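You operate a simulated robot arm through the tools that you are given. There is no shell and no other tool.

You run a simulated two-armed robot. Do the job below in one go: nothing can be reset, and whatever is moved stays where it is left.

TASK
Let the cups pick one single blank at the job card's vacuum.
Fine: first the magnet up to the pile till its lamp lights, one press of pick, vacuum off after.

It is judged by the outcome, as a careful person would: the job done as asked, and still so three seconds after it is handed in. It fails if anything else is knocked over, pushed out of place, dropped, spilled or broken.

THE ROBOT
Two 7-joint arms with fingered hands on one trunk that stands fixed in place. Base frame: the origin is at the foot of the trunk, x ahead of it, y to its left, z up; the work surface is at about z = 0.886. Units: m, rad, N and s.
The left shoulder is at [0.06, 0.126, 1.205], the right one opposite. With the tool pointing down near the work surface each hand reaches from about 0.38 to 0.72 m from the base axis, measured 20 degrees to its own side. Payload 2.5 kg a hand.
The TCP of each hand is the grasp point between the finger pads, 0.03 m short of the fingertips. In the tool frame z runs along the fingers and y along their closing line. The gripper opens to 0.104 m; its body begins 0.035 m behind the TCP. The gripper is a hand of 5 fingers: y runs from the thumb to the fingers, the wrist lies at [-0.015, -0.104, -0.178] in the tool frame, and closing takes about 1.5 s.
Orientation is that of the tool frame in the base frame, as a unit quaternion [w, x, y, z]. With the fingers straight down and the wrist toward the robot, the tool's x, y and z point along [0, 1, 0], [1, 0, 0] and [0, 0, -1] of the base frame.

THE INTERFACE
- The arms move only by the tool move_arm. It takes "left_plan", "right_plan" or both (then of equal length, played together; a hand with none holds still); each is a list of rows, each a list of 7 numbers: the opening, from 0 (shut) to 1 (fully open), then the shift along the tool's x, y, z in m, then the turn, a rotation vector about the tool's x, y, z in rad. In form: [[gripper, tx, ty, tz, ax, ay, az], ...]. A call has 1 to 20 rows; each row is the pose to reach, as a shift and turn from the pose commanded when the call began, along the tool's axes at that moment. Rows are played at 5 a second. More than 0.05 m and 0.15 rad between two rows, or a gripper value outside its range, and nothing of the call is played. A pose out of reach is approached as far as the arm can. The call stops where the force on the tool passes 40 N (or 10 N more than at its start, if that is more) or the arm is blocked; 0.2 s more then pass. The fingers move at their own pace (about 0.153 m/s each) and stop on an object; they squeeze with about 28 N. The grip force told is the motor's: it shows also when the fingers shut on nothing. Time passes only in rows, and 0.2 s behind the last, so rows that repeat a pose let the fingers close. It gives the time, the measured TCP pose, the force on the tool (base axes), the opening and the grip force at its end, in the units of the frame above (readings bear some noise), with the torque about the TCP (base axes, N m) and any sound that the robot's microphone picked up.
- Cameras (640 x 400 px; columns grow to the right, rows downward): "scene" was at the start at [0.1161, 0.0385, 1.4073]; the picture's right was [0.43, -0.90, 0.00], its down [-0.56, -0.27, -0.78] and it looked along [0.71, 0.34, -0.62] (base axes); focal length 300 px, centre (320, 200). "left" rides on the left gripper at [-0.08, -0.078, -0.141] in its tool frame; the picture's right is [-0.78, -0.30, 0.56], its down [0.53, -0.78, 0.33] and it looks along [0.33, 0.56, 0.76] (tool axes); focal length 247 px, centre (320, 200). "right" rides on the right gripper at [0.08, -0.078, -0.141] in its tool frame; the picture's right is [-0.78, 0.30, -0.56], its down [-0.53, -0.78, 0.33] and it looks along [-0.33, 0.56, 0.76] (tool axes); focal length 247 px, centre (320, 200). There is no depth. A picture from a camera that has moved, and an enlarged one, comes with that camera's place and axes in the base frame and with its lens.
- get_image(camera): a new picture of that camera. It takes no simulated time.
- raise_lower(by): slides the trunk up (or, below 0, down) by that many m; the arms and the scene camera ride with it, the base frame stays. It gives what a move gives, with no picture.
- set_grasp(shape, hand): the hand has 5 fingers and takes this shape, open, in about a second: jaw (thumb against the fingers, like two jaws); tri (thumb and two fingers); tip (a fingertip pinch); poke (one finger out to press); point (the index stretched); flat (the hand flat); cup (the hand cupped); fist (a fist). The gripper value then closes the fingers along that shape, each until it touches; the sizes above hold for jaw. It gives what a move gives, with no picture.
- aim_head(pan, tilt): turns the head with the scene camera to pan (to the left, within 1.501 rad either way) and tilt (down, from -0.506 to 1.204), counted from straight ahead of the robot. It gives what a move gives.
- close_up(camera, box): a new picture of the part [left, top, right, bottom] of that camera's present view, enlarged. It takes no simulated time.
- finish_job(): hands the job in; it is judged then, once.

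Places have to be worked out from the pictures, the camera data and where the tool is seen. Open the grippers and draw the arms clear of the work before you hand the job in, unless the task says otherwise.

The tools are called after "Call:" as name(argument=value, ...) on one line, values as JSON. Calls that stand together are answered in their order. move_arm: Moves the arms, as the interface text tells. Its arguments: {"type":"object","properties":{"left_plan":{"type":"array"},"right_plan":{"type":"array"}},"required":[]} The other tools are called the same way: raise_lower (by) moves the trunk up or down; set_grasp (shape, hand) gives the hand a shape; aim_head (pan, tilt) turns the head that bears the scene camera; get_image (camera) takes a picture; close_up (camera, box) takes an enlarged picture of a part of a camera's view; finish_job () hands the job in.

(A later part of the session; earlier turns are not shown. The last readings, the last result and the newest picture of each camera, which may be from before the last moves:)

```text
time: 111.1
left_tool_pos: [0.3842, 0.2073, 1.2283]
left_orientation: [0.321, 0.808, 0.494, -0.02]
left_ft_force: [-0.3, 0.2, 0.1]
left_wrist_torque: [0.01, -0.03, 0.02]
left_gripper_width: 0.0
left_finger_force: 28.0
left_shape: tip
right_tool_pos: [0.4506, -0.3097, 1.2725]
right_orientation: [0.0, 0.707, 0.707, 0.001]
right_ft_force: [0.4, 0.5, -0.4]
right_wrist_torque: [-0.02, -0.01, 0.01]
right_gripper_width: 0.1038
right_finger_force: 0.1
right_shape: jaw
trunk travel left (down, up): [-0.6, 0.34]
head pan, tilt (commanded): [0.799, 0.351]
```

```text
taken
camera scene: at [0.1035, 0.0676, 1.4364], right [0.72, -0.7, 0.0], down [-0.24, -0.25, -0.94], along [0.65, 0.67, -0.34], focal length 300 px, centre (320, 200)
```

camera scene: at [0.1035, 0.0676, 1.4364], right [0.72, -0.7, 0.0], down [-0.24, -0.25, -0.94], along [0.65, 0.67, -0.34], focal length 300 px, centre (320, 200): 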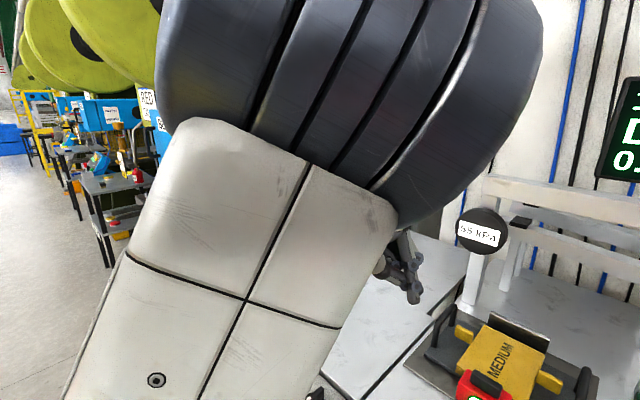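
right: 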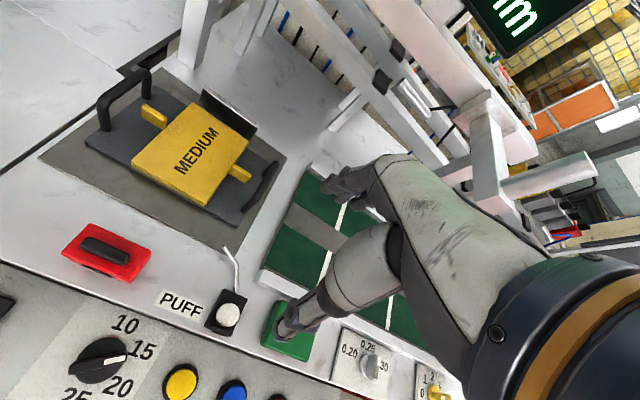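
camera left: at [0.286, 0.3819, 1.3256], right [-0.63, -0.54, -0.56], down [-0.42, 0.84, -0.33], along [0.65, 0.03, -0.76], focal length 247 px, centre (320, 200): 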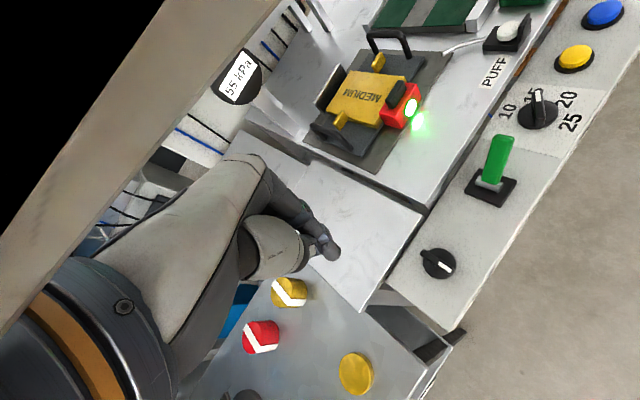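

The arm is folded too close to the body here. I'll move the hand forward and slightly down in this half-turned orientation so the arm can open with the elbow out.

Call:
move_arm(left_plan=[[0, 0.015, 0.0224, 0.0232, 0, 0, 0], [0, 0.03, 0.0449, 0.0465, 0, 0, 0], [0, 0.0453, 0.0673, 0.0697, 0, 0, 0], [0, 0.0604, 0.0897, 0.0929, 0, 0, 0]])

Call:
get_image(camera="scene")

```text
time: 112.1
left_tool_pos: [0.5154, 0.1845, 1.1776]
left_orientation: [0.329, 0.802, 0.499, -0.022]
left_ft_force: [1.3, 0.9, 0.6]
left_wrist_torque: [0.01, 0.02, -0.01]
left_gripper_width: 0.0
left_finger_force: 28.1
left_shape: tip
right_tool_pos: [0.4509, -0.3078, 1.2729]
right_orientation: [0.0, 0.707, 0.707, 0.0]
right_ft_force: [0.1, -0.3, -0.3]
right_wrist_torque: [0.02, -0.01, 0.0]
right_gripper_width: 0.1038
right_finger_force: 0.1
right_shape: jaw
trunk travel left (down, up): [-0.6, 0.34]
head pan, tilt (commanded): [0.799, 0.351]
```

```text
taken
camera scene: at [0.1039, 0.0678, 1.4363], right [0.72, -0.7, 0.0], down [-0.24, -0.25, -0.94], along [0.65, 0.67, -0.34], focal length 300 px, centre (320, 200)
```

scene: 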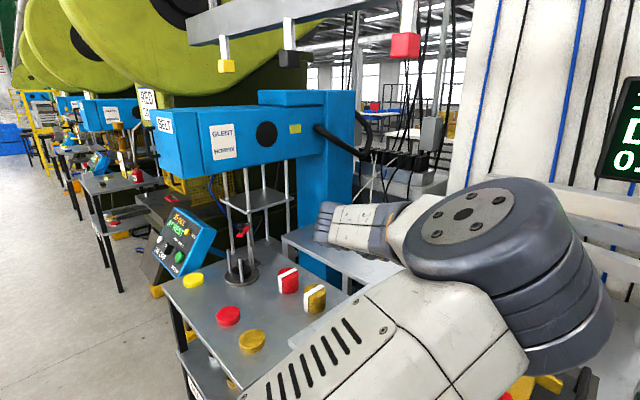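

Elbow went inside again on that path. I'll go back to the fingers-right pose (elbow out) and next time rotate the fingers straight down about the forward axis so the wrist stays to the left.

Call:
move_arm(left_plan=[[0, -0.0135, -0.018, -0.0149, -0.066, -0.0729, 0.0759], [0, -0.027, -0.036, -0.0298, -0.132, -0.1458, 0.1517], [0, -0.0405, -0.054, -0.0447, -0.198, -0.2187, 0.2276], [0, -0.054, -0.0719, -0.0596, -0.264, -0.2915, 0.3034], [0, -0.0675, -0.0899, -0.0745, -0.33, -0.3644, 0.3793], [0, -0.081, -0.1079, -0.0894, -0.396, -0.4373, 0.4551], [0, -0.0945, -0.1259, -0.1043, -0.4616, -0.5102, 0.531], [0, -0.0945, -0.1259, -0.1043, -0.4616, -0.5102, 0.531]])

Call:
get_image(camera="scene")

```text
time: 113.9
left_tool_pos: [0.3339, 0.1991, 1.2307]
left_orientation: [0.601, 0.782, 0.163, -0.023]
left_ft_force: [1.0, 0.0, 0.1]
left_wrist_torque: [-0.02, 0.02, -0.01]
left_gripper_width: 0.0
left_finger_force: 28.3
left_shape: tip
right_tool_pos: [0.4514, -0.3072, 1.2728]
right_orientation: [0.0, 0.707, 0.708, -0.001]
right_ft_force: [-0.3, -0.5, 0.1]
right_wrist_torque: [0.01, 0.02, -0.04]
right_gripper_width: 0.1038
right_finger_force: 0.0
right_shape: jaw
trunk travel left (down, up): [-0.6, 0.34]
head pan, tilt (commanded): [0.799, 0.351]
```

```text
taken
camera scene: at [0.1036, 0.068, 1.4363], right [0.72, -0.7, 0.0], down [-0.24, -0.25, -0.94], along [0.65, 0.67, -0.34], focal length 300 px, centre (320, 200)
```

scene: 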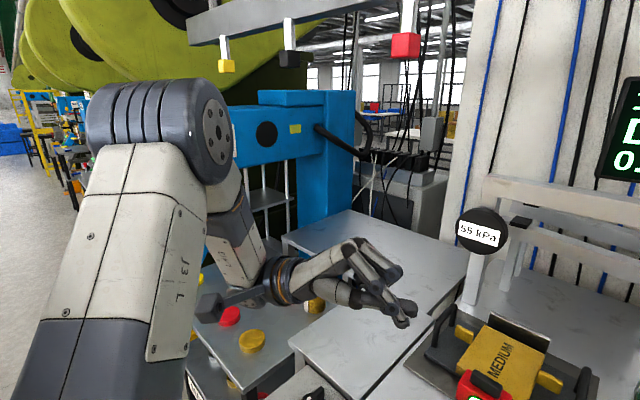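

Elbow out again. Now I'll rotate the fingers down about the forward axis, keeping the wrist to the left of the hand.

Call:
move_arm(left_plan=[[0, 0.0092, -0.0067, -0.0015, 0.1216, 0.0363, 0.0206], [0, 0.0185, -0.0134, -0.003, 0.2432, 0.0727, 0.0412], [0, 0.0277, -0.0201, -0.0044, 0.3647, 0.109, 0.0617], [0, 0.037, -0.0268, -0.0059, 0.4863, 0.1454, 0.0823], [0, 0.0462, -0.0336, -0.0074, 0.6079, 0.1817, 0.1029], [0, 0.0554, -0.0403, -0.0088, 0.7295, 0.218, 0.1235]])

Call:
get_image(camera="scene")

```text
time: 115.3
left_tool_pos: [0.3737, 0.2276, 1.182]
left_orientation: [0.259, 0.952, 0.16, 0.039]
left_ft_force: [-0.6, 0.3, 0.7]
left_wrist_torque: [0.04, 0.04, -0.01]
left_gripper_width: 0.0001
left_finger_force: 28.0
left_shape: tip
right_tool_pos: [0.4512, -0.3084, 1.2741]
right_orientation: [0.001, 0.707, 0.707, 0.0]
right_ft_force: [-0.3, -0.5, -0.5]
right_wrist_torque: [-0.01, 0.02, 0.02]
right_gripper_width: 0.1035
right_finger_force: 0.0
right_shape: jaw
trunk travel left (down, up): [-0.6, 0.34]
head pan, tilt (commanded): [0.799, 0.351]
```

```text
taken
camera scene: at [0.1035, 0.0679, 1.4363], right [0.72, -0.7, 0.0], down [-0.24, -0.25, -0.94], along [0.65, 0.67, -0.34], focal length 300 px, centre (320, 200)
```

scene: 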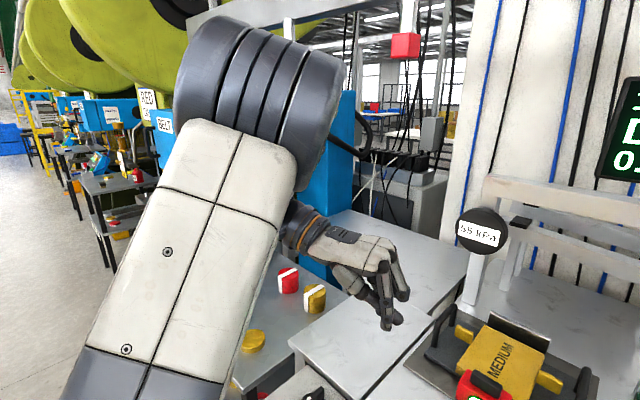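

With the trunk higher the arm would hang nearly straight to the panel, so the elbow side would no longer matter. I'll raise the trunk 0.25 m and then turn the hand to fingers-down in free air.

Call:
raise_lower(by=0.25)

Call:
get_image(camera="scene")

```text
time: 117.9
left_tool_pos: [0.3743, 0.2276, 1.4316]
left_orientation: [0.261, 0.951, 0.161, 0.039]
left_ft_force: [0.1, 0.0, 0.2]
left_wrist_torque: [-0.01, -0.01, 0.01]
left_gripper_width: 0.0
left_finger_force: 27.8
left_shape: tip
right_tool_pos: [0.4516, -0.3085, 1.5235]
right_orientation: [0.001, 0.707, 0.707, 0.0]
right_ft_force: [0.6, -0.4, 1.0]
right_wrist_torque: [0.01, 0.04, 0.03]
right_gripper_width: 0.1036
right_finger_force: 0.1
right_shape: jaw
trunk travel left (down, up): [-0.85, 0.09]
head pan, tilt (commanded): [0.799, 0.351]
```

```text
taken
camera scene: at [0.1035, 0.0681, 1.6863], right [0.72, -0.7, 0.0], down [-0.24, -0.25, -0.94], along [0.65, 0.67, -0.34], focal length 300 px, centre (320, 200)
```

scene: 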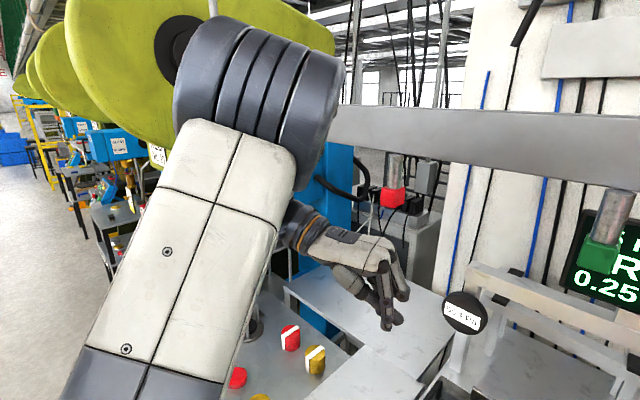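

I'll now lower the hand in free air to about (0.375, 0.31, 1.18) while turning it to the normal fingers-down orientation.

Call:
move_arm(left_plan=[[0, 0.0024, -0.016, 0.0148, 0.0379, 0.028, -0.1005], [0, 0.0047, -0.032, 0.0295, 0.0759, 0.0561, -0.2009], [0, 0.0071, -0.048, 0.0443, 0.1138, 0.0841, -0.3014], [0, 0.0094, -0.064, 0.059, 0.1517, 0.1122, -0.4019], [0, 0.0118, -0.08, 0.0738, 0.1896, 0.1402, -0.5023], [0, 0.0141, -0.096, 0.0885, 0.2276, 0.1683, -0.6028], [0, 0.0165, -0.112, 0.1033, 0.2655, 0.1963, -0.7033], [0, 0.0188, -0.128, 0.118, 0.3034, 0.2243, -0.8037], [0, 0.0212, -0.144, 0.1328, 0.3413, 0.2524, -0.9042], [0, 0.0235, -0.16, 0.1475, 0.3793, 0.2804, -1.0047], [0, 0.0259, -0.176, 0.1623, 0.4172, 0.3085, -1.1051], [0, 0.0282, -0.192, 0.177, 0.4551, 0.3365, -1.2056]])

Call:
get_image(camera="scene")

Call:
aim_head(pan=0.7, tilt=1.0)

Call:
get_image(camera="scene")

```text
time: 120.5
left_tool_pos: [0.3732, 0.3071, 1.1797]
left_orientation: [0.002, 0.707, 0.707, -0.001]
left_ft_force: [0.0, 0.0, 0.6]
left_wrist_torque: [0.0, 0.0, 0.01]
left_gripper_width: 0.0
left_finger_force: 28.1
left_shape: tip
right_tool_pos: [0.451, -0.3092, 1.524]
right_orientation: [0.001, 0.707, 0.707, 0.001]
right_ft_force: [0.0, -0.4, 0.3]
right_wrist_torque: [0.01, 0.0, -0.02]
right_gripper_width: 0.1037
right_finger_force: 0.0
right_shape: jaw
trunk travel left (down, up): [-0.85, 0.09]
head pan, tilt (commanded): [0.799, 0.351]
```

```text
taken
camera scene: at [0.1036, 0.0679, 1.6864], right [0.72, -0.7, 0.0], down [-0.24, -0.25, -0.94], along [0.65, 0.67, -0.34], focal length 300 px, centre (320, 200)
```

scene: 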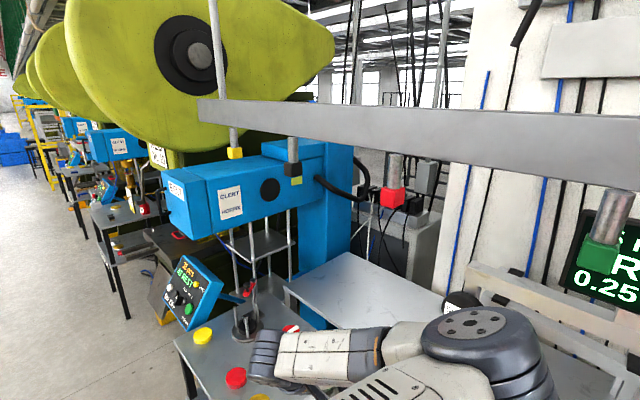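

```text
time: 121.5
left_tool_pos: [0.3731, 0.3074, 1.18]
left_orientation: [0.002, 0.708, 0.706, -0.001]
left_ft_force: [-0.2, 0.1, 0.0]
left_wrist_torque: [0.0, 0.04, 0.04]
left_gripper_width: 0.0
left_finger_force: 27.7
left_shape: tip
right_tool_pos: [0.4507, -0.3079, 1.5239]
right_orientation: [0.0, 0.707, 0.707, 0.0]
right_ft_force: [0.3, -0.5, -0.2]
right_wrist_torque: [-0.02, -0.03, 0.0]
right_gripper_width: 0.1037
right_finger_force: 0.0
right_shape: jaw
trunk travel left (down, up): [-0.85, 0.09]
head pan, tilt (commanded): [0.7, 1.0]
```

```text
taken
camera scene: at [0.0918, 0.0463, 1.6316], right [0.64, -0.76, 0.0], down [-0.64, -0.54, -0.54], along [0.41, 0.35, -0.84], focal length 300 px, centre (320, 200)
```

scene: 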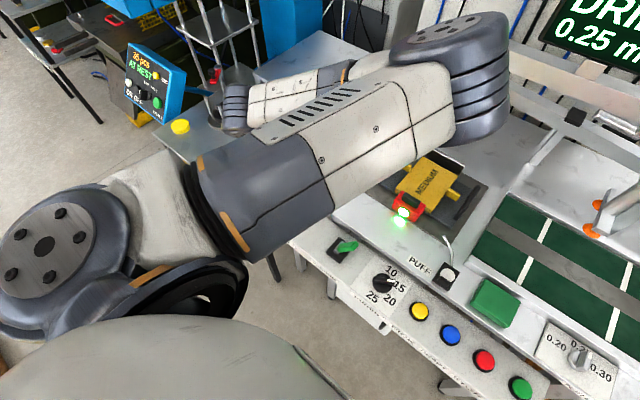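

The hand is in normal orientation, elbow forward but high (z ≈ 1.4). I'll lower it to the left of the knob (TCP z 0.95) and watch the arm's posture.

Call:
move_arm(left_plan=[[0, 0.018, -0.0035, 0.038, 0, 0, 0], [0, 0.036, -0.007, 0.076, 0, 0, 0], [0, 0.054, -0.0105, 0.115, 0, 0, 0], [0, 0.072, -0.014, 0.153, 0, 0, 0], [0, 0.09, -0.0175, 0.19, 0, 0, 0], [0, 0.108, -0.021, 0.23, 0, 0, 0]])

Call:
get_image(camera="scene")

Call:
get_image(camera="left")

```text
time: 123.0
left_tool_pos: [0.3533, 0.4149, 0.9479]
left_orientation: [0.001, 0.707, 0.707, -0.001]
left_ft_force: [-0.4, 0.4, 0.7]
left_wrist_torque: [-0.01, 0.02, 0.01]
left_gripper_width: 0.0
left_finger_force: 28.0
left_shape: tip
right_tool_pos: [0.45, -0.3061, 1.5243]
right_orientation: [0.0, 0.707, 0.707, -0.001]
right_ft_force: [0.6, -0.1, 0.8]
right_wrist_torque: [-0.01, -0.02, 0.0]
right_gripper_width: 0.1034
right_finger_force: 0.0
right_shape: jaw
trunk travel left (down, up): [-0.85, 0.09]
head pan, tilt (commanded): [0.7, 1.0]
```

```text
taken
camera scene: at [0.0915, 0.0473, 1.6316], right [0.64, -0.76, 0.0], down [-0.64, -0.54, -0.54], along [0.41, 0.35, -0.84], focal length 300 px, centre (320, 200)
```

scene: 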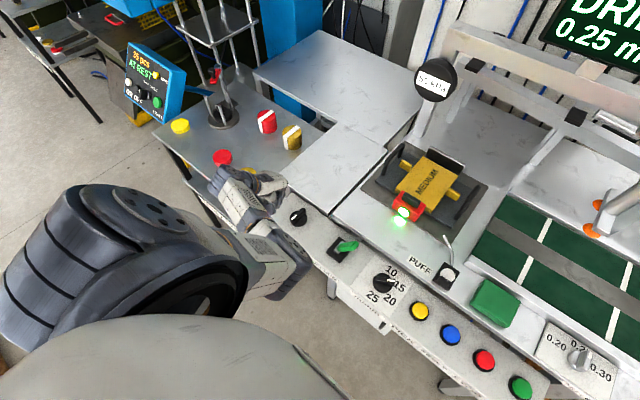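

```text
taken
camera left: at [0.2755, 0.3362, 1.0916], right [-0.3, -0.78, -0.55], down [-0.78, 0.53, -0.33], along [0.56, 0.33, -0.76], focal length 247 px, centre (320, 200)
```

left: 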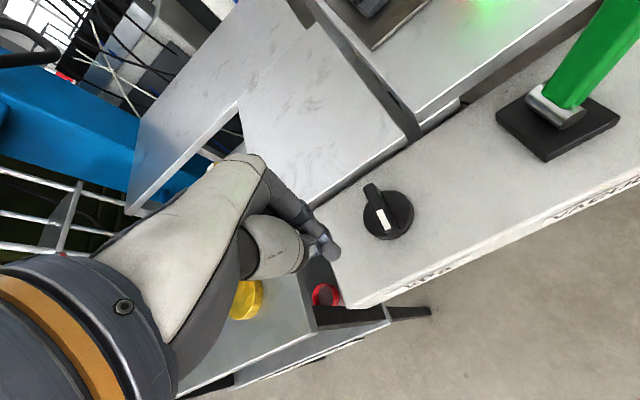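

The arm hangs well clear now and the views are good. I'll enlarge the knob and the gauge.

Call:
close_up(camera="left", box=[300, 160, 440, 260])

Call:
close_up(camera="scene", box=[220, 130, 380, 260])

Call:
close_up(camera="scene", box=[400, 45, 480, 110])

```text
4.00 times, centred on (370, 210) of left
camera zoom: at [0.2755, 0.3362, 1.0916], right [-0.3, -0.78, -0.55], down [-0.78, 0.53, -0.33], along [0.56, 0.33, -0.76], focal length 988 px, centre (120, 160)
```

zoom: 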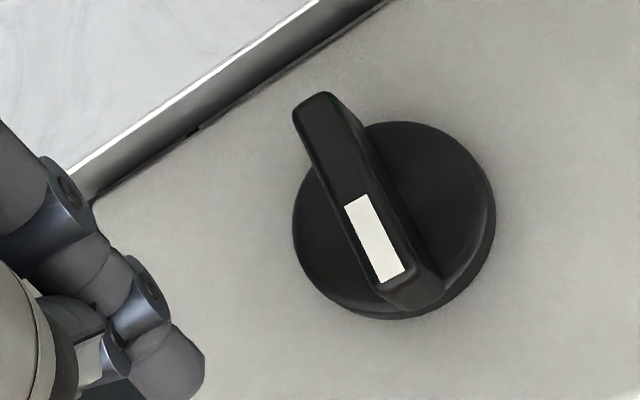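

```text
3.08 times, centred on (300, 195) of scene
camera zoom: at [0.0915, 0.0473, 1.6316], right [0.64, -0.76, 0.0], down [-0.64, -0.54, -0.54], along [0.41, 0.35, -0.84], focal length 922 px, centre (382, 215)
```

zoom: 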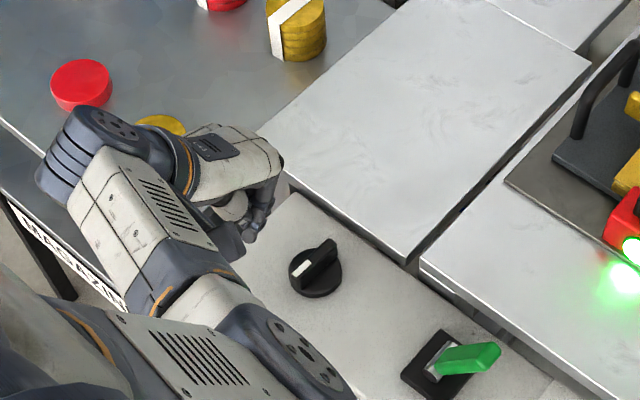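

```text
6.15 times, centred on (440, 78) of scene
camera zoom: at [0.0915, 0.0473, 1.6316], right [0.64, -0.76, 0.0], down [-0.64, -0.54, -0.54], along [0.41, 0.35, -0.84], focal length 1843 px, centre (-418, 954)
```

zoom: 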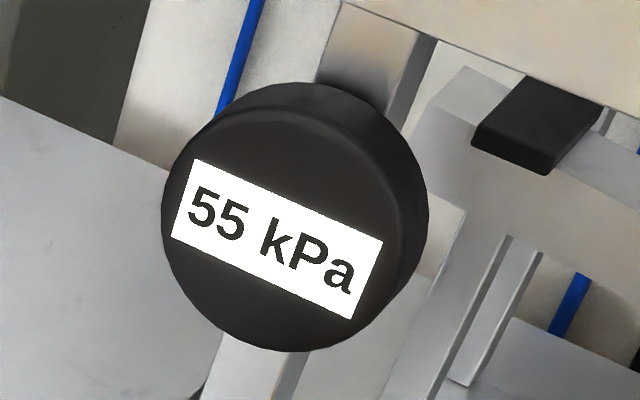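

The bar now points straight at the robot (≈88°) and still reads 55, so the 50 band should begin just beyond. I'll lower the closed fingertips beside the near end of the bar and approach it.

Call:
move_arm(left_plan=[[0, 0, 0, 0.03, 0, 0, 0], [0, 0, 0, 0.058, 0, 0, 0], [0, -0.008, 0, 0.058, 0, 0, 0], [0, -0.014, 0, 0.058, 0, 0, 0]])

Call:
close_up(camera="left", box=[270, 160, 430, 290])

Call:
close_up(camera="scene", box=[240, 170, 340, 250])

```text
time: 124.0
left_tool_pos: [0.3508, 0.3987, 0.8913]
left_orientation: [0.002, 0.708, 0.706, -0.001]
left_ft_force: [-0.4, 0.2, -0.3]
left_wrist_torque: [-0.02, -0.03, 0.04]
left_gripper_width: 0.0
left_finger_force: 28.2
left_shape: tip
right_tool_pos: [0.4497, -0.3087, 1.5232]
right_orientation: [0.0, 0.707, 0.707, -0.001]
right_ft_force: [-0.4, -0.2, -0.3]
right_wrist_torque: [0.01, 0.0, -0.02]
right_gripper_width: 0.1036
right_finger_force: 0.0
right_shape: jaw
trunk travel left (down, up): [-0.85, 0.09]
head pan, tilt (commanded): [0.7, 1.0]
```

```text
3.08 times, centred on (350, 225) of left
camera zoom: at [0.2737, 0.3194, 1.0344], right [-0.3, -0.78, -0.55], down [-0.78, 0.53, -0.33], along [0.56, 0.33, -0.76], focal length 760 px, centre (228, 123)
```

zoom: 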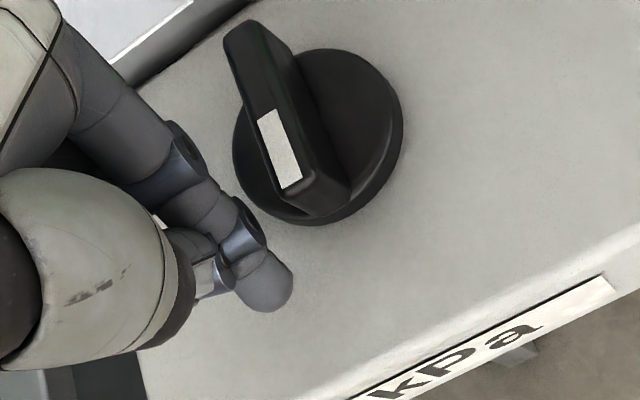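

```text
5.00 times, centred on (290, 210) of scene
camera zoom: at [0.0917, 0.0466, 1.6316], right [0.64, -0.76, 0.0], down [-0.64, -0.54, -0.54], along [0.41, 0.35, -0.84], focal length 1498 px, centre (470, 150)
```

zoom: 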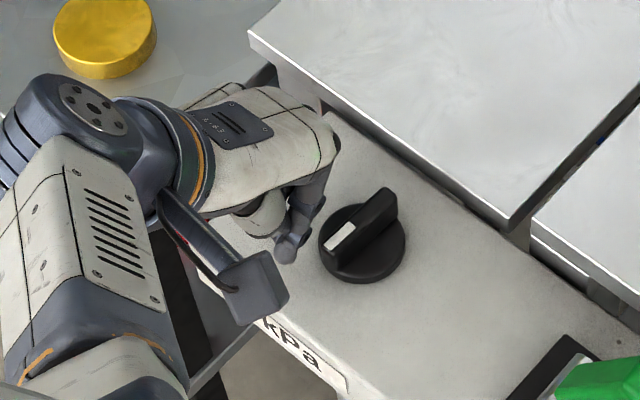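

The fingertip is just left of the bar's near end. I'll push rightward in 2 mm steps and read the gauge.

Call:
move_arm(left_plan=[[0, -0.002, 0, 0, 0, 0, 0], [0, -0.004, 0, 0, 0, 0, 0], [0, -0.006, 0, 0, 0, 0, 0], [0, -0.008, 0, 0, 0, 0, 0]])

Call:
close_up(camera="scene", box=[400, 45, 480, 110])

Call:
close_up(camera="left", box=[270, 160, 430, 290])

```text
time: 125.0
left_tool_pos: [0.3531, 0.3911, 0.8917]
left_orientation: [0.001, 0.707, 0.707, -0.002]
left_ft_force: [0.3, 0.4, 0.3]
left_wrist_torque: [-0.04, 0.0, 0.01]
left_gripper_width: 0.0
left_finger_force: 27.7
left_shape: tip
right_tool_pos: [0.4506, -0.3072, 1.5237]
right_orientation: [0.0, 0.707, 0.707, 0.0]
right_ft_force: [-1.0, -0.2, 0.3]
right_wrist_torque: [0.0, 0.0, -0.04]
right_gripper_width: 0.1038
right_finger_force: 0.1
right_shape: jaw
trunk travel left (down, up): [-0.85, 0.09]
head pan, tilt (commanded): [0.7, 1.0]
```

```text
6.15 times, centred on (440, 78) of scene
camera zoom: at [0.0917, 0.0463, 1.6316], right [0.64, -0.76, 0.0], down [-0.64, -0.54, -0.54], along [0.41, 0.35, -0.84], focal length 1843 px, centre (-418, 954)
```

zoom: 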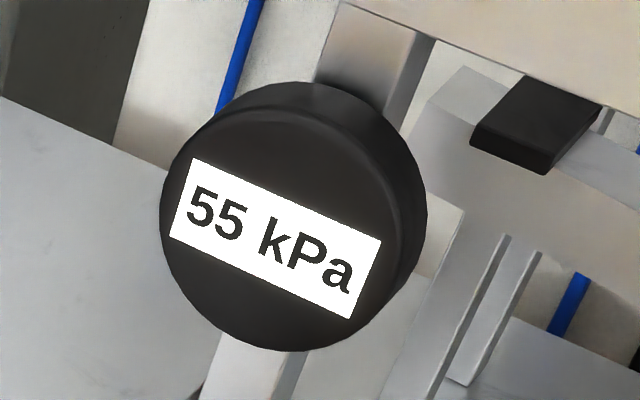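

```text
3.08 times, centred on (350, 225) of left
camera zoom: at [0.2756, 0.3119, 1.0347], right [-0.3, -0.78, -0.55], down [-0.78, 0.53, -0.33], along [0.56, 0.33, -0.76], focal length 760 px, centre (228, 123)
```

zoom: 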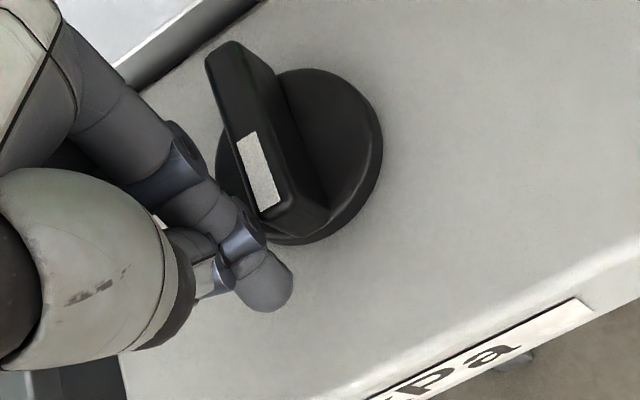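

Nearly in contact, still 55. Continuing 5 mm in 1 mm steps.

Call:
move_arm(left_plan=[[0, -0.001, 0, 0, 0, 0, 0], [0, -0.002, 0, 0, 0, 0, 0], [0, -0.003, 0, 0, 0, 0, 0], [0, -0.004, 0, 0, 0, 0, 0], [0, -0.005, 0, 0, 0, 0, 0]])

Call:
close_up(camera="scene", box=[400, 45, 480, 110])

Call:
close_up(camera="left", box=[270, 160, 430, 290])

```text
time: 126.2
left_tool_pos: [0.352, 0.3866, 0.8926]
left_orientation: [0.001, 0.708, 0.707, -0.002]
left_ft_force: [-1.5, -0.3, 1.1]
left_wrist_torque: [0.0, 0.03, -0.05]
left_gripper_width: 0.0
left_finger_force: 28.2
left_shape: tip
right_tool_pos: [0.4503, -0.3074, 1.5236]
right_orientation: [0.0, 0.707, 0.707, 0.0]
right_ft_force: [0.2, -0.6, 0.0]
right_wrist_torque: [-0.01, 0.01, -0.02]
right_gripper_width: 0.1037
right_finger_force: 0.1
right_shape: jaw
trunk travel left (down, up): [-0.85, 0.09]
head pan, tilt (commanded): [0.7, 1.0]
```

```text
6.15 times, centred on (440, 78) of scene
camera zoom: at [0.0916, 0.0462, 1.6316], right [0.64, -0.76, 0.0], down [-0.64, -0.54, -0.54], along [0.41, 0.35, -0.84], focal length 1843 px, centre (-418, 954)
```

zoom: 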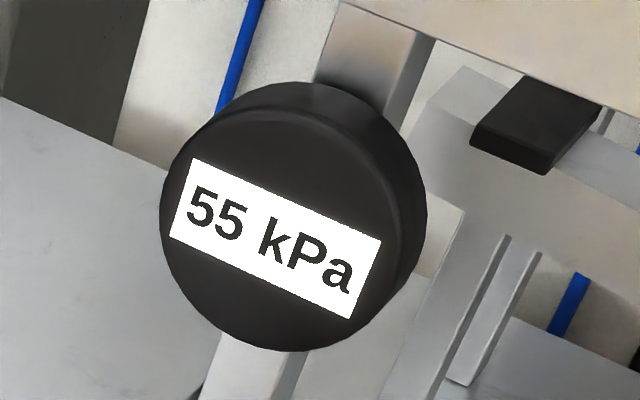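

```text
3.08 times, centred on (350, 225) of left
camera zoom: at [0.2753, 0.3073, 1.0359], right [-0.3, -0.78, -0.55], down [-0.78, 0.53, -0.33], along [0.56, 0.33, -0.76], focal length 760 px, centre (228, 123)
```

zoom: 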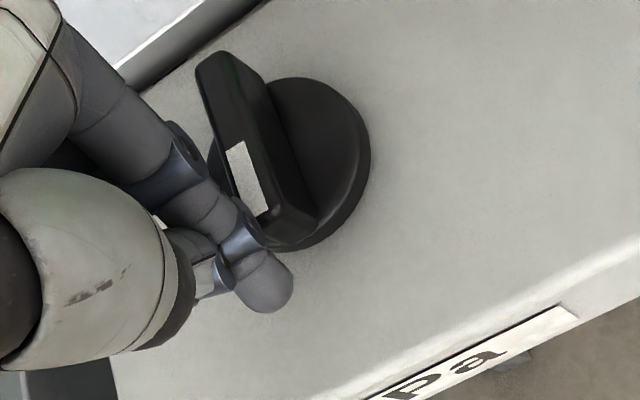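

The fingertip is passing in front of the bar's end rather than against its side. I'll back off left, move 11 mm further forward, and push again.

Call:
move_arm(left_plan=[[0, 0.008, 0, 0, 0, 0, 0], [0, 0.015, 0, 0, 0, 0, 0], [0, 0.015, 0.006, 0, 0, 0, 0], [0, 0.015, 0.011, 0, 0, 0, 0], [0, 0.011, 0.011, 0, 0, 0, 0], [0, 0.007, 0.011, 0, 0, 0, 0]])

Call:
close_up(camera="scene", box=[400, 45, 480, 110])

Call:
close_up(camera="left", box=[270, 160, 430, 290])

```text
time: 127.5
left_tool_pos: [0.364, 0.3939, 0.8936]
left_orientation: [0.001, 0.708, 0.706, -0.001]
left_ft_force: [-0.5, -0.2, 0.9]
left_wrist_torque: [0.03, -0.03, 0.0]
left_gripper_width: 0.0002
left_finger_force: 27.9
left_shape: tip
right_tool_pos: [0.4506, -0.3088, 1.5238]
right_orientation: [0.0, 0.707, 0.708, 0.0]
right_ft_force: [0.5, -0.6, -0.7]
right_wrist_torque: [0.0, 0.02, -0.01]
right_gripper_width: 0.1037
right_finger_force: 0.1
right_shape: jaw
trunk travel left (down, up): [-0.85, 0.09]
head pan, tilt (commanded): [0.7, 1.0]
```

```text
6.15 times, centred on (440, 78) of scene
camera zoom: at [0.0918, 0.0463, 1.6316], right [0.64, -0.76, 0.0], down [-0.64, -0.54, -0.54], along [0.41, 0.35, -0.84], focal length 1843 px, centre (-418, 954)
```

zoom: 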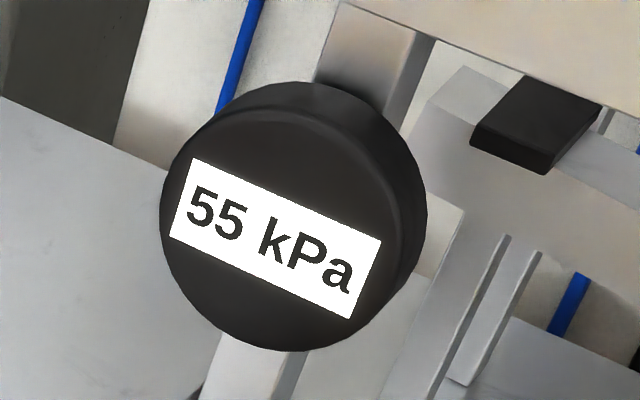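

```text
3.08 times, centred on (350, 225) of left
camera zoom: at [0.2869, 0.3142, 1.0364], right [-0.3, -0.78, -0.55], down [-0.78, 0.54, -0.33], along [0.56, 0.33, -0.76], focal length 760 px, centre (228, 123)
```

zoom: 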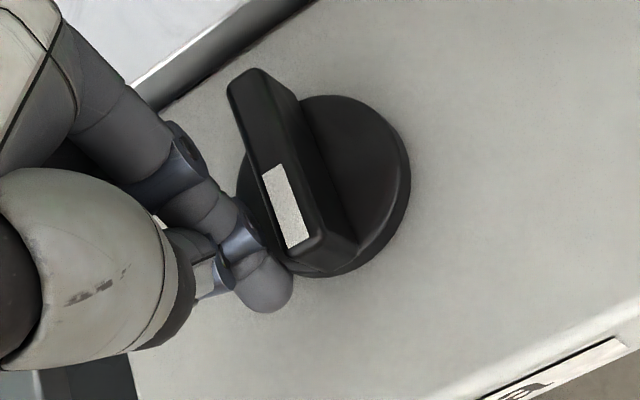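

Now the fingertip is beside the bar's end. Pushing right 4 mm in 1 mm steps, then reading.

Call:
move_arm(left_plan=[[0, -0.001, 0, 0, 0, 0, 0], [0, -0.002, 0, 0, 0, 0, 0], [0, -0.003, 0, 0, 0, 0, 0], [0, -0.004, 0, 0, 0, 0, 0]])

Call:
close_up(camera="scene", box=[400, 45, 480, 110])

Call:
close_up(camera="left", box=[270, 160, 430, 290])

```text
time: 128.6
left_tool_pos: [0.364, 0.3892, 0.8919]
left_orientation: [0.001, 0.708, 0.706, -0.002]
left_ft_force: [-0.6, 1.6, 0.3]
left_wrist_torque: [0.03, 0.02, -0.02]
left_gripper_width: 0.0001
left_finger_force: 28.1
left_shape: tip
right_tool_pos: [0.4506, -0.3072, 1.5226]
right_orientation: [0.0, 0.707, 0.707, 0.0]
right_ft_force: [0.7, -0.1, -0.2]
right_wrist_torque: [-0.01, -0.02, -0.02]
right_gripper_width: 0.1038
right_finger_force: 0.0
right_shape: jaw
trunk travel left (down, up): [-0.85, 0.09]
head pan, tilt (commanded): [0.7, 1.0]
```

```text
6.15 times, centred on (440, 78) of scene
camera zoom: at [0.0916, 0.0464, 1.6316], right [0.64, -0.76, 0.0], down [-0.64, -0.54, -0.54], along [0.41, 0.35, -0.84], focal length 1843 px, centre (-418, 954)
```

zoom: 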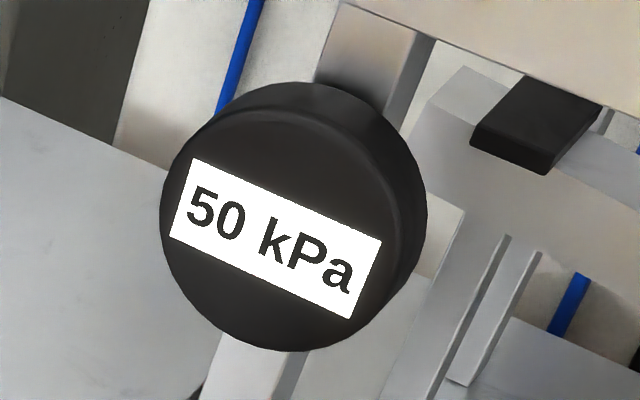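

```text
3.08 times, centred on (350, 225) of left
camera zoom: at [0.2863, 0.3098, 1.0354], right [-0.3, -0.78, -0.55], down [-0.78, 0.54, -0.33], along [0.56, 0.33, -0.76], focal length 760 px, centre (228, 123)
```

zoom: 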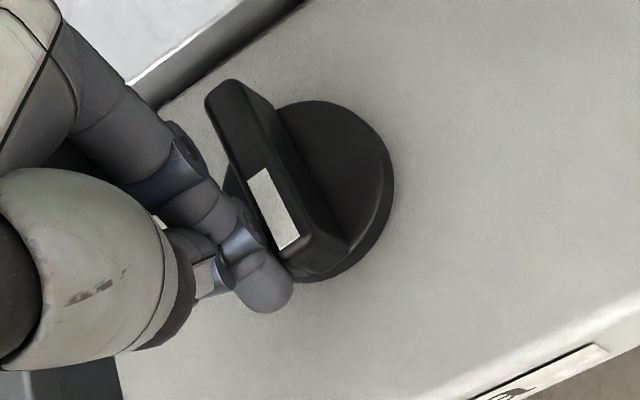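

The gauge reads 50 kPa. I'll nudge 2 mm further to sit well inside the 50 band, and re-read.

Call:
move_arm(left_plan=[[0, -0.001, 0, 0, 0, 0, 0], [0, -0.002, 0, 0, 0, 0, 0]])

Call:
close_up(camera="scene", box=[400, 45, 480, 110])

Call:
close_up(camera="left", box=[270, 160, 430, 290])

```text
time: 129.2
left_tool_pos: [0.3642, 0.3878, 0.8921]
left_orientation: [0.001, 0.708, 0.707, 0.0]
left_ft_force: [-1.0, 1.1, 1.1]
left_wrist_torque: [-0.02, 0.03, 0.02]
left_gripper_width: 0.0
left_finger_force: 28.0
left_shape: tip
right_tool_pos: [0.4495, -0.308, 1.5235]
right_orientation: [0.0, 0.707, 0.707, 0.0]
right_ft_force: [-0.1, 0.2, -0.3]
right_wrist_torque: [-0.01, 0.01, 0.02]
right_gripper_width: 0.1035
right_finger_force: 0.0
right_shape: jaw
trunk travel left (down, up): [-0.85, 0.09]
head pan, tilt (commanded): [0.7, 1.0]
```

```text
6.15 times, centred on (440, 78) of scene
camera zoom: at [0.0917, 0.0464, 1.6316], right [0.64, -0.76, 0.0], down [-0.64, -0.54, -0.54], along [0.41, 0.35, -0.84], focal length 1843 px, centre (-418, 954)
```

zoom: 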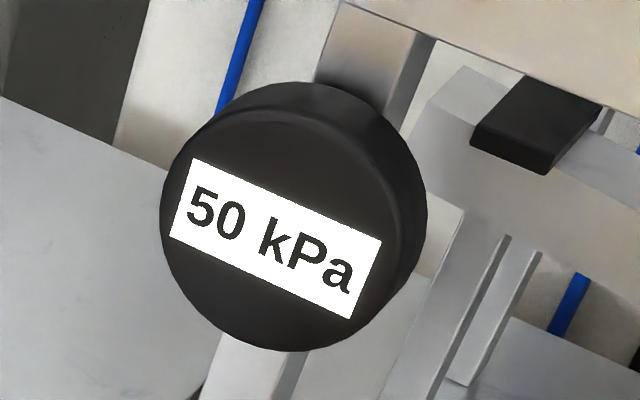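

```text
3.08 times, centred on (350, 225) of left
camera zoom: at [0.2862, 0.3077, 1.0353], right [-0.3, -0.78, -0.55], down [-0.78, 0.54, -0.33], along [0.56, 0.33, -0.76], focal length 760 px, centre (228, 123)
```

zoom: 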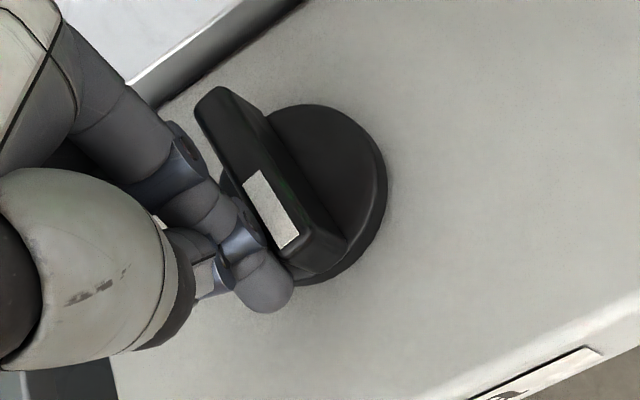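

Steady at 50 kPa. I'll back the left hand off to the left and up, then check the gauge, lamp and the buttons.

Call:
move_arm(left_plan=[[0, 0.008, 0, 0, 0, 0, 0], [0, 0.018, 0, 0, 0, 0, 0], [0, 0.022, 0, -0.03, 0, 0, 0], [0, 0.025, 0, -0.07, 0, 0, 0]])

Call:
aim_head(pan=0.25, tilt=0.9)

Call:
get_image(camera="scene")

Call:
get_image(camera="right")

```text
time: 130.2
left_tool_pos: [0.3615, 0.4126, 0.9621]
left_orientation: [0.001, 0.707, 0.707, -0.001]
left_ft_force: [0.1, -0.7, 0.3]
left_wrist_torque: [0.01, 0.01, 0.01]
left_gripper_width: 0.0
left_finger_force: 28.3
left_shape: tip
right_tool_pos: [0.4495, -0.3073, 1.5228]
right_orientation: [0.0, 0.707, 0.707, 0.0]
right_ft_force: [-0.3, 0.1, -0.3]
right_wrist_torque: [0.02, 0.01, 0.01]
right_gripper_width: 0.1035
right_finger_force: 0.1
right_shape: jaw
trunk travel left (down, up): [-0.85, 0.09]
head pan, tilt (commanded): [0.7, 1.0]
```

```text
time: 131.1
left_tool_pos: [0.3629, 0.4125, 0.9622]
left_orientation: [0.001, 0.708, 0.706, -0.002]
left_ft_force: [0.0, -0.2, -0.4]
left_wrist_torque: [-0.02, -0.01, -0.02]
left_gripper_width: 0.0001
left_finger_force: 27.8
left_shape: tip
right_tool_pos: [0.4502, -0.3075, 1.5228]
right_orientation: [0.0, 0.707, 0.707, -0.001]
right_ft_force: [0.0, -0.7, 0.3]
right_wrist_torque: [0.04, 0.03, 0.0]
right_gripper_width: 0.1035
right_finger_force: 0.1
right_shape: jaw
trunk travel left (down, up): [-0.85, 0.09]
head pan, tilt (commanded): [0.25, 0.901]
```

```text
taken
camera scene: at [0.1116, 0.0202, 1.6388], right [0.25, -0.97, 0.0], down [-0.76, -0.19, -0.62], along [0.6, 0.15, -0.78], focal length 300 px, centre (320, 200)
```

scene: 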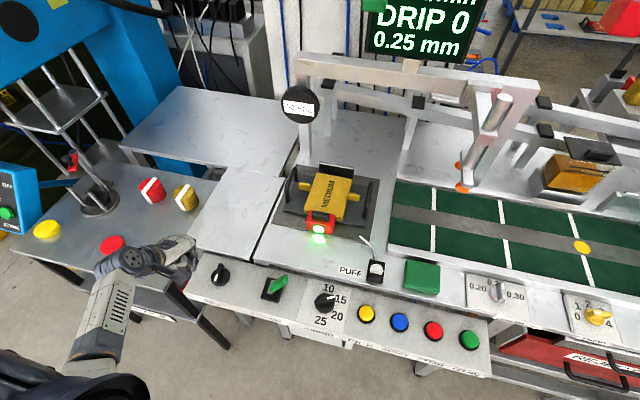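

```text
taken
camera right: at [0.3735, -0.2281, 1.6651], right [0.3, -0.78, 0.56], down [-0.78, -0.53, -0.33], along [0.56, -0.33, -0.76], focal length 247 px, centre (320, 200)
```

right: 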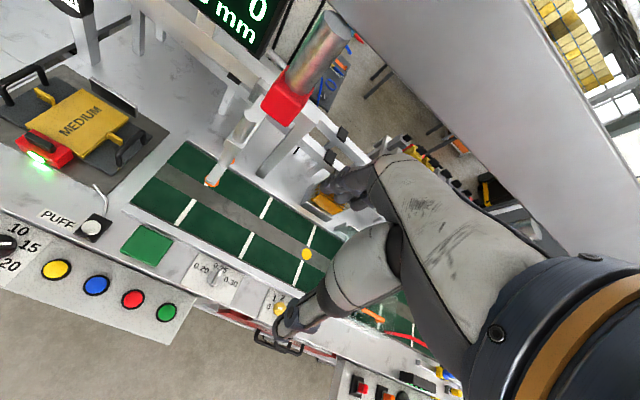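

The lamp is still lit and PICK (yellow) is at about (0.386, −0.033). I'll enlarge the gauge and buttons for a check, and set the right hand to the tip shape.

Call:
close_up(camera="scene", box=[270, 80, 330, 130])

Call:
close_up(camera="scene", box=[190, 250, 510, 390])

Call:
set_grasp(hand="right", shape="tip")

```text
8.00 times, centred on (300, 105) of scene
camera zoom: at [0.1116, 0.0202, 1.6388], right [0.25, -0.97, 0.0], down [-0.76, -0.19, -0.62], along [0.6, 0.15, -0.78], focal length 2396 px, centre (480, 960)
```

zoom: 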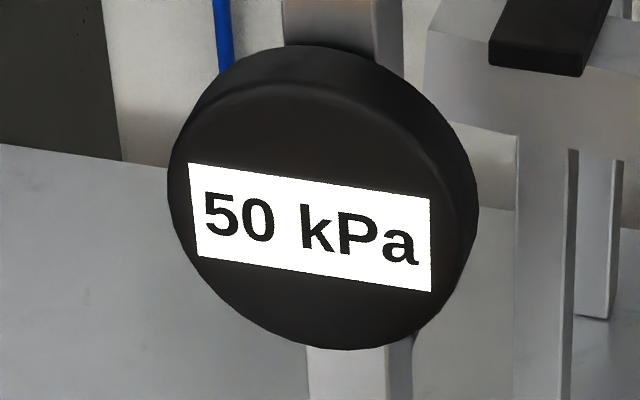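

```text
2.00 times, centred on (350, 320) of scene
camera zoom: at [0.1116, 0.0202, 1.6388], right [0.25, -0.97, 0.0], down [-0.76, -0.19, -0.62], along [0.6, 0.15, -0.78], focal length 599 px, centre (260, -40)
```

zoom: 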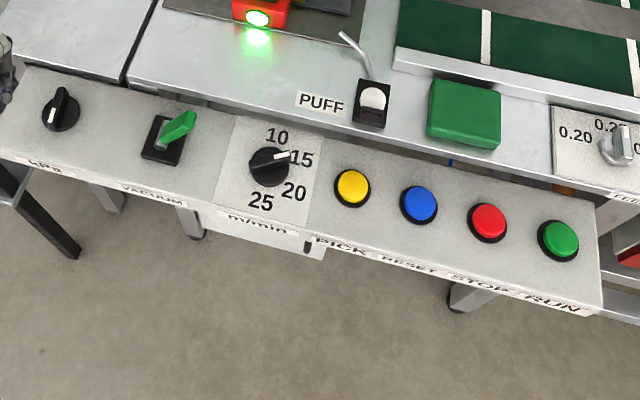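

```text
time: 131.9
left_tool_pos: [0.3635, 0.4125, 0.9616]
left_orientation: [0.001, 0.708, 0.706, -0.001]
left_ft_force: [0.9, 0.2, 0.6]
left_wrist_torque: [-0.07, -0.03, 0.01]
left_gripper_width: 0.0001
left_finger_force: 27.8
left_shape: tip
right_tool_pos: [0.4509, -0.3075, 1.5235]
right_orientation: [0.0, 0.707, 0.707, 0.0]
right_ft_force: [-0.5, -0.5, -0.5]
right_wrist_torque: [0.0, 0.0, 0.03]
right_gripper_width: 0.1038
right_finger_force: 0.0
right_shape: tip
trunk travel left (down, up): [-0.85, 0.09]
head pan, tilt (commanded): [0.25, 0.901]
```

Gauge confirmed at 50 kPa, lever on, lamp lit. I'll bring the right hand, pinched shut, straight down and then over toward the PICK button at a safe height.

Call:
move_arm(right_plan=[[0.6, 0, 0, 0.044, 0, 0, 0], [0.2, 0, 0, 0.088, 0, 0, 0], [0, 0, 0, 0.132, 0, 0, 0], [0, 0, 0, 0.176, 0, 0, 0], [0, 0, 0, 0.22, 0, 0, 0], [0, 0, 0, 0.264, 0, 0, 0], [0, 0, 0, 0.308, 0, 0, 0], [0, 0, 0, 0.353, 0, 0, 0], [0, 0.039, -0.009, 0.363, 0, 0, 0], [0, 0.078, -0.019, 0.373, 0, 0, 0], [0, 0.117, -0.028, 0.383, 0, 0, 0], [0, 0.156, -0.037, 0.393, 0, 0, 0], [0, 0.195, -0.047, 0.403, 0, 0, 0], [0, 0.234, -0.056, 0.413, 0, 0, 0], [0, 0.274, -0.0655, 0.423, 0, 0, 0]])

Call:
get_image(camera="scene")

Call:
get_image(camera="right")

```text
time: 135.2
left_tool_pos: [0.3618, 0.4138, 0.961]
left_orientation: [0.001, 0.708, 0.706, -0.001]
left_ft_force: [-0.3, 0.0, -0.1]
left_wrist_torque: [0.0, -0.01, -0.01]
left_gripper_width: 0.0
left_finger_force: 27.8
left_shape: tip
right_tool_pos: [0.3859, -0.033, 1.1035]
right_orientation: [0.002, 0.707, 0.707, 0.001]
right_ft_force: [0.1, 0.5, -0.5]
right_wrist_torque: [-0.02, -0.01, -0.04]
right_gripper_width: 0.0003
right_finger_force: 28.0
right_shape: tip
trunk travel left (down, up): [-0.85, 0.09]
head pan, tilt (commanded): [0.25, 0.901]
```

```text
taken
camera scene: at [0.1118, 0.0212, 1.6388], right [0.25, -0.97, 0.0], down [-0.76, -0.19, -0.62], along [0.6, 0.15, -0.78], focal length 300 px, centre (320, 200)
```

scene: 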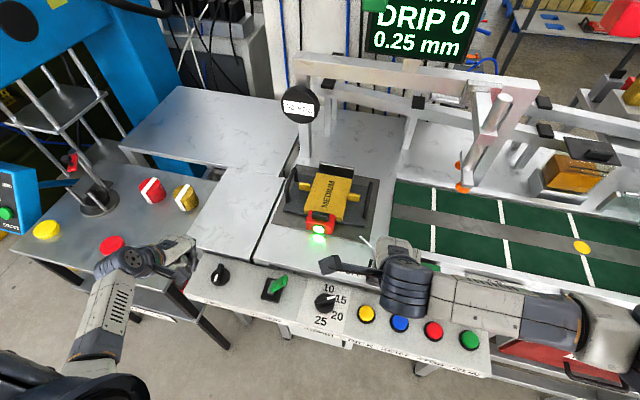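

```text
taken
camera right: at [0.3089, 0.0469, 1.2439], right [0.29, -0.78, 0.56], down [-0.78, -0.53, -0.33], along [0.56, -0.34, -0.76], focal length 247 px, centre (320, 200)
```

right: 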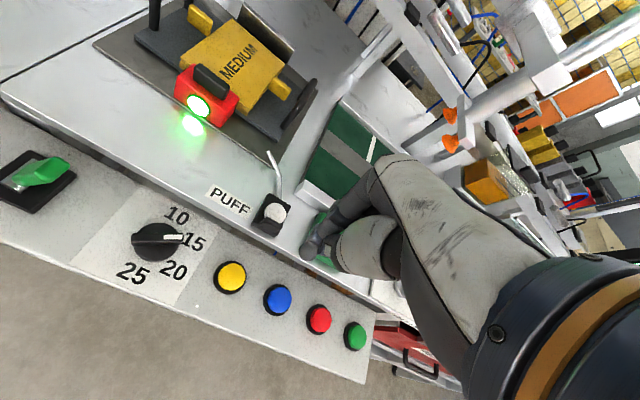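

The right fingertips are directly above PICK. I'll descend to about 4 cm above the button and check.

Call:
move_arm(right_plan=[[0, 0, 0, 0.045, 0, 0, 0], [0, 0, 0, 0.09, 0, 0, 0], [0, 0, 0, 0.135, 0, 0, 0], [0, 0, 0, 0.17, 0, 0, 0], [0, 0, 0, 0.19, 0, 0, 0]])

Call:
get_image(camera="right")

Call:
close_up(camera="scene", box=[300, 220, 500, 360])

```text
time: 136.3
left_tool_pos: [0.3627, 0.4129, 0.963]
left_orientation: [0.001, 0.708, 0.706, -0.001]
left_ft_force: [-0.1, 0.7, -0.5]
left_wrist_torque: [0.0, 0.01, 0.02]
left_gripper_width: 0.0
left_finger_force: 28.1
left_shape: tip
right_tool_pos: [0.3866, -0.0345, 0.9113]
right_orientation: [0.0, 0.707, 0.707, -0.001]
right_ft_force: [0.4, 0.3, 0.2]
right_wrist_torque: [0.02, -0.02, 0.0]
right_gripper_width: 0.0004
right_finger_force: 27.8
right_shape: tip
trunk travel left (down, up): [-0.85, 0.09]
head pan, tilt (commanded): [0.25, 0.901]
```

```text
taken
camera right: at [0.3098, 0.0452, 1.0533], right [0.3, -0.78, 0.56], down [-0.78, -0.53, -0.33], along [0.55, -0.34, -0.76], focal length 247 px, centre (320, 200)
```

right: 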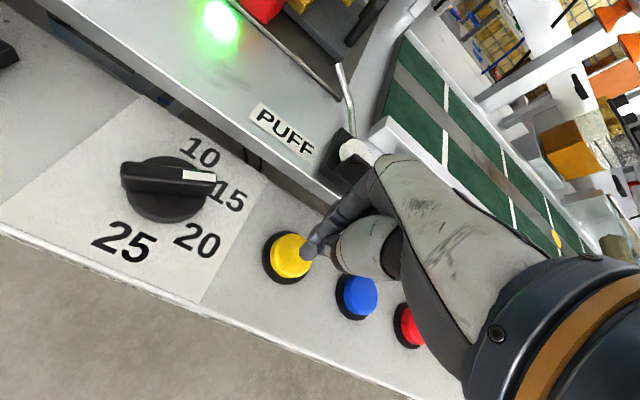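

```text
2.86 times, centred on (400, 290) of scene
camera zoom: at [0.1118, 0.0201, 1.6388], right [0.25, -0.97, 0.0], down [-0.76, -0.19, -0.62], along [0.6, 0.15, -0.78], focal length 856 px, centre (91, -57)
```

zoom: 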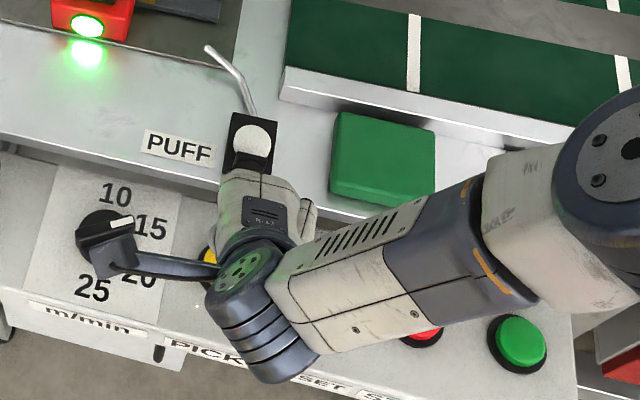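

The index knuckle would come close to the bench's front edge on the way down. I'll rise a little and yaw the right hand by −0.8 rad (wrist toward the right) so the finger clears the edge, staying over the button.

Call:
move_arm(right_plan=[[0, 0, -0.001, -0.03, 0, 0, -0.1], [0, 0, -0.002, -0.05, 0, 0, -0.2], [0, 0, -0.003, -0.05, 0, 0, -0.3], [0, 0, -0.004, -0.05, 0, 0, -0.4], [0, 0, -0.004, -0.05, 0, 0, -0.5], [0, 0, -0.004, -0.05, 0, 0, -0.6], [0, 0, -0.004, -0.05, 0, 0, -0.7], [0, 0, -0.004, -0.05, 0, 0, -0.8]])

Call:
get_image(camera="right")

Call:
get_image(camera="scene")

```text
time: 138.2
left_tool_pos: [0.3613, 0.4102, 0.9636]
left_orientation: [0.0, 0.708, 0.707, 0.0]
left_ft_force: [0.6, 0.1, 0.3]
left_wrist_torque: [0.07, 0.01, -0.01]
left_gripper_width: 0.0004
left_finger_force: 28.3
left_shape: tip
right_tool_pos: [0.3767, -0.0311, 0.9605]
right_orientation: [-0.02, 0.404, 0.915, 0.01]
right_ft_force: [1.4, 0.5, 2.7]
right_wrist_torque: [-0.12, 0.09, 0.09]
right_gripper_width: 0.0
right_finger_force: 28.2
right_shape: tip
right hand out of reach, approached as far as the arm can: row 1, 2, 3, 4, 5, 6, 7
trunk travel left (down, up): [-0.85, 0.09]
head pan, tilt (commanded): [0.25, 0.901]
```

```text
taken
camera right: at [0.2701, -0.0292, 1.1064], right [0.76, -0.39, 0.52], down [-0.23, -0.91, -0.36], along [0.61, 0.15, -0.78], focal length 247 px, centre (320, 200)
```

right: 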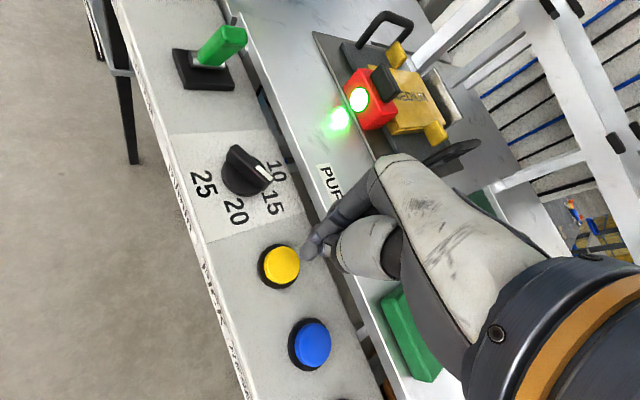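

```text
taken
camera scene: at [0.1105, 0.0165, 1.6391], right [0.25, -0.97, 0.0], down [-0.76, -0.19, -0.62], along [0.6, 0.16, -0.78], focal length 300 px, centre (320, 200)
```

scene: 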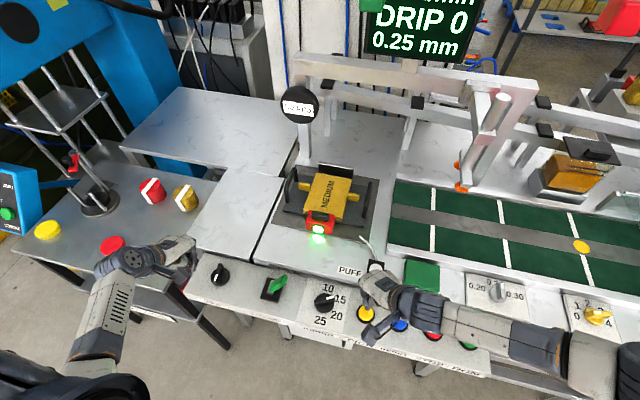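

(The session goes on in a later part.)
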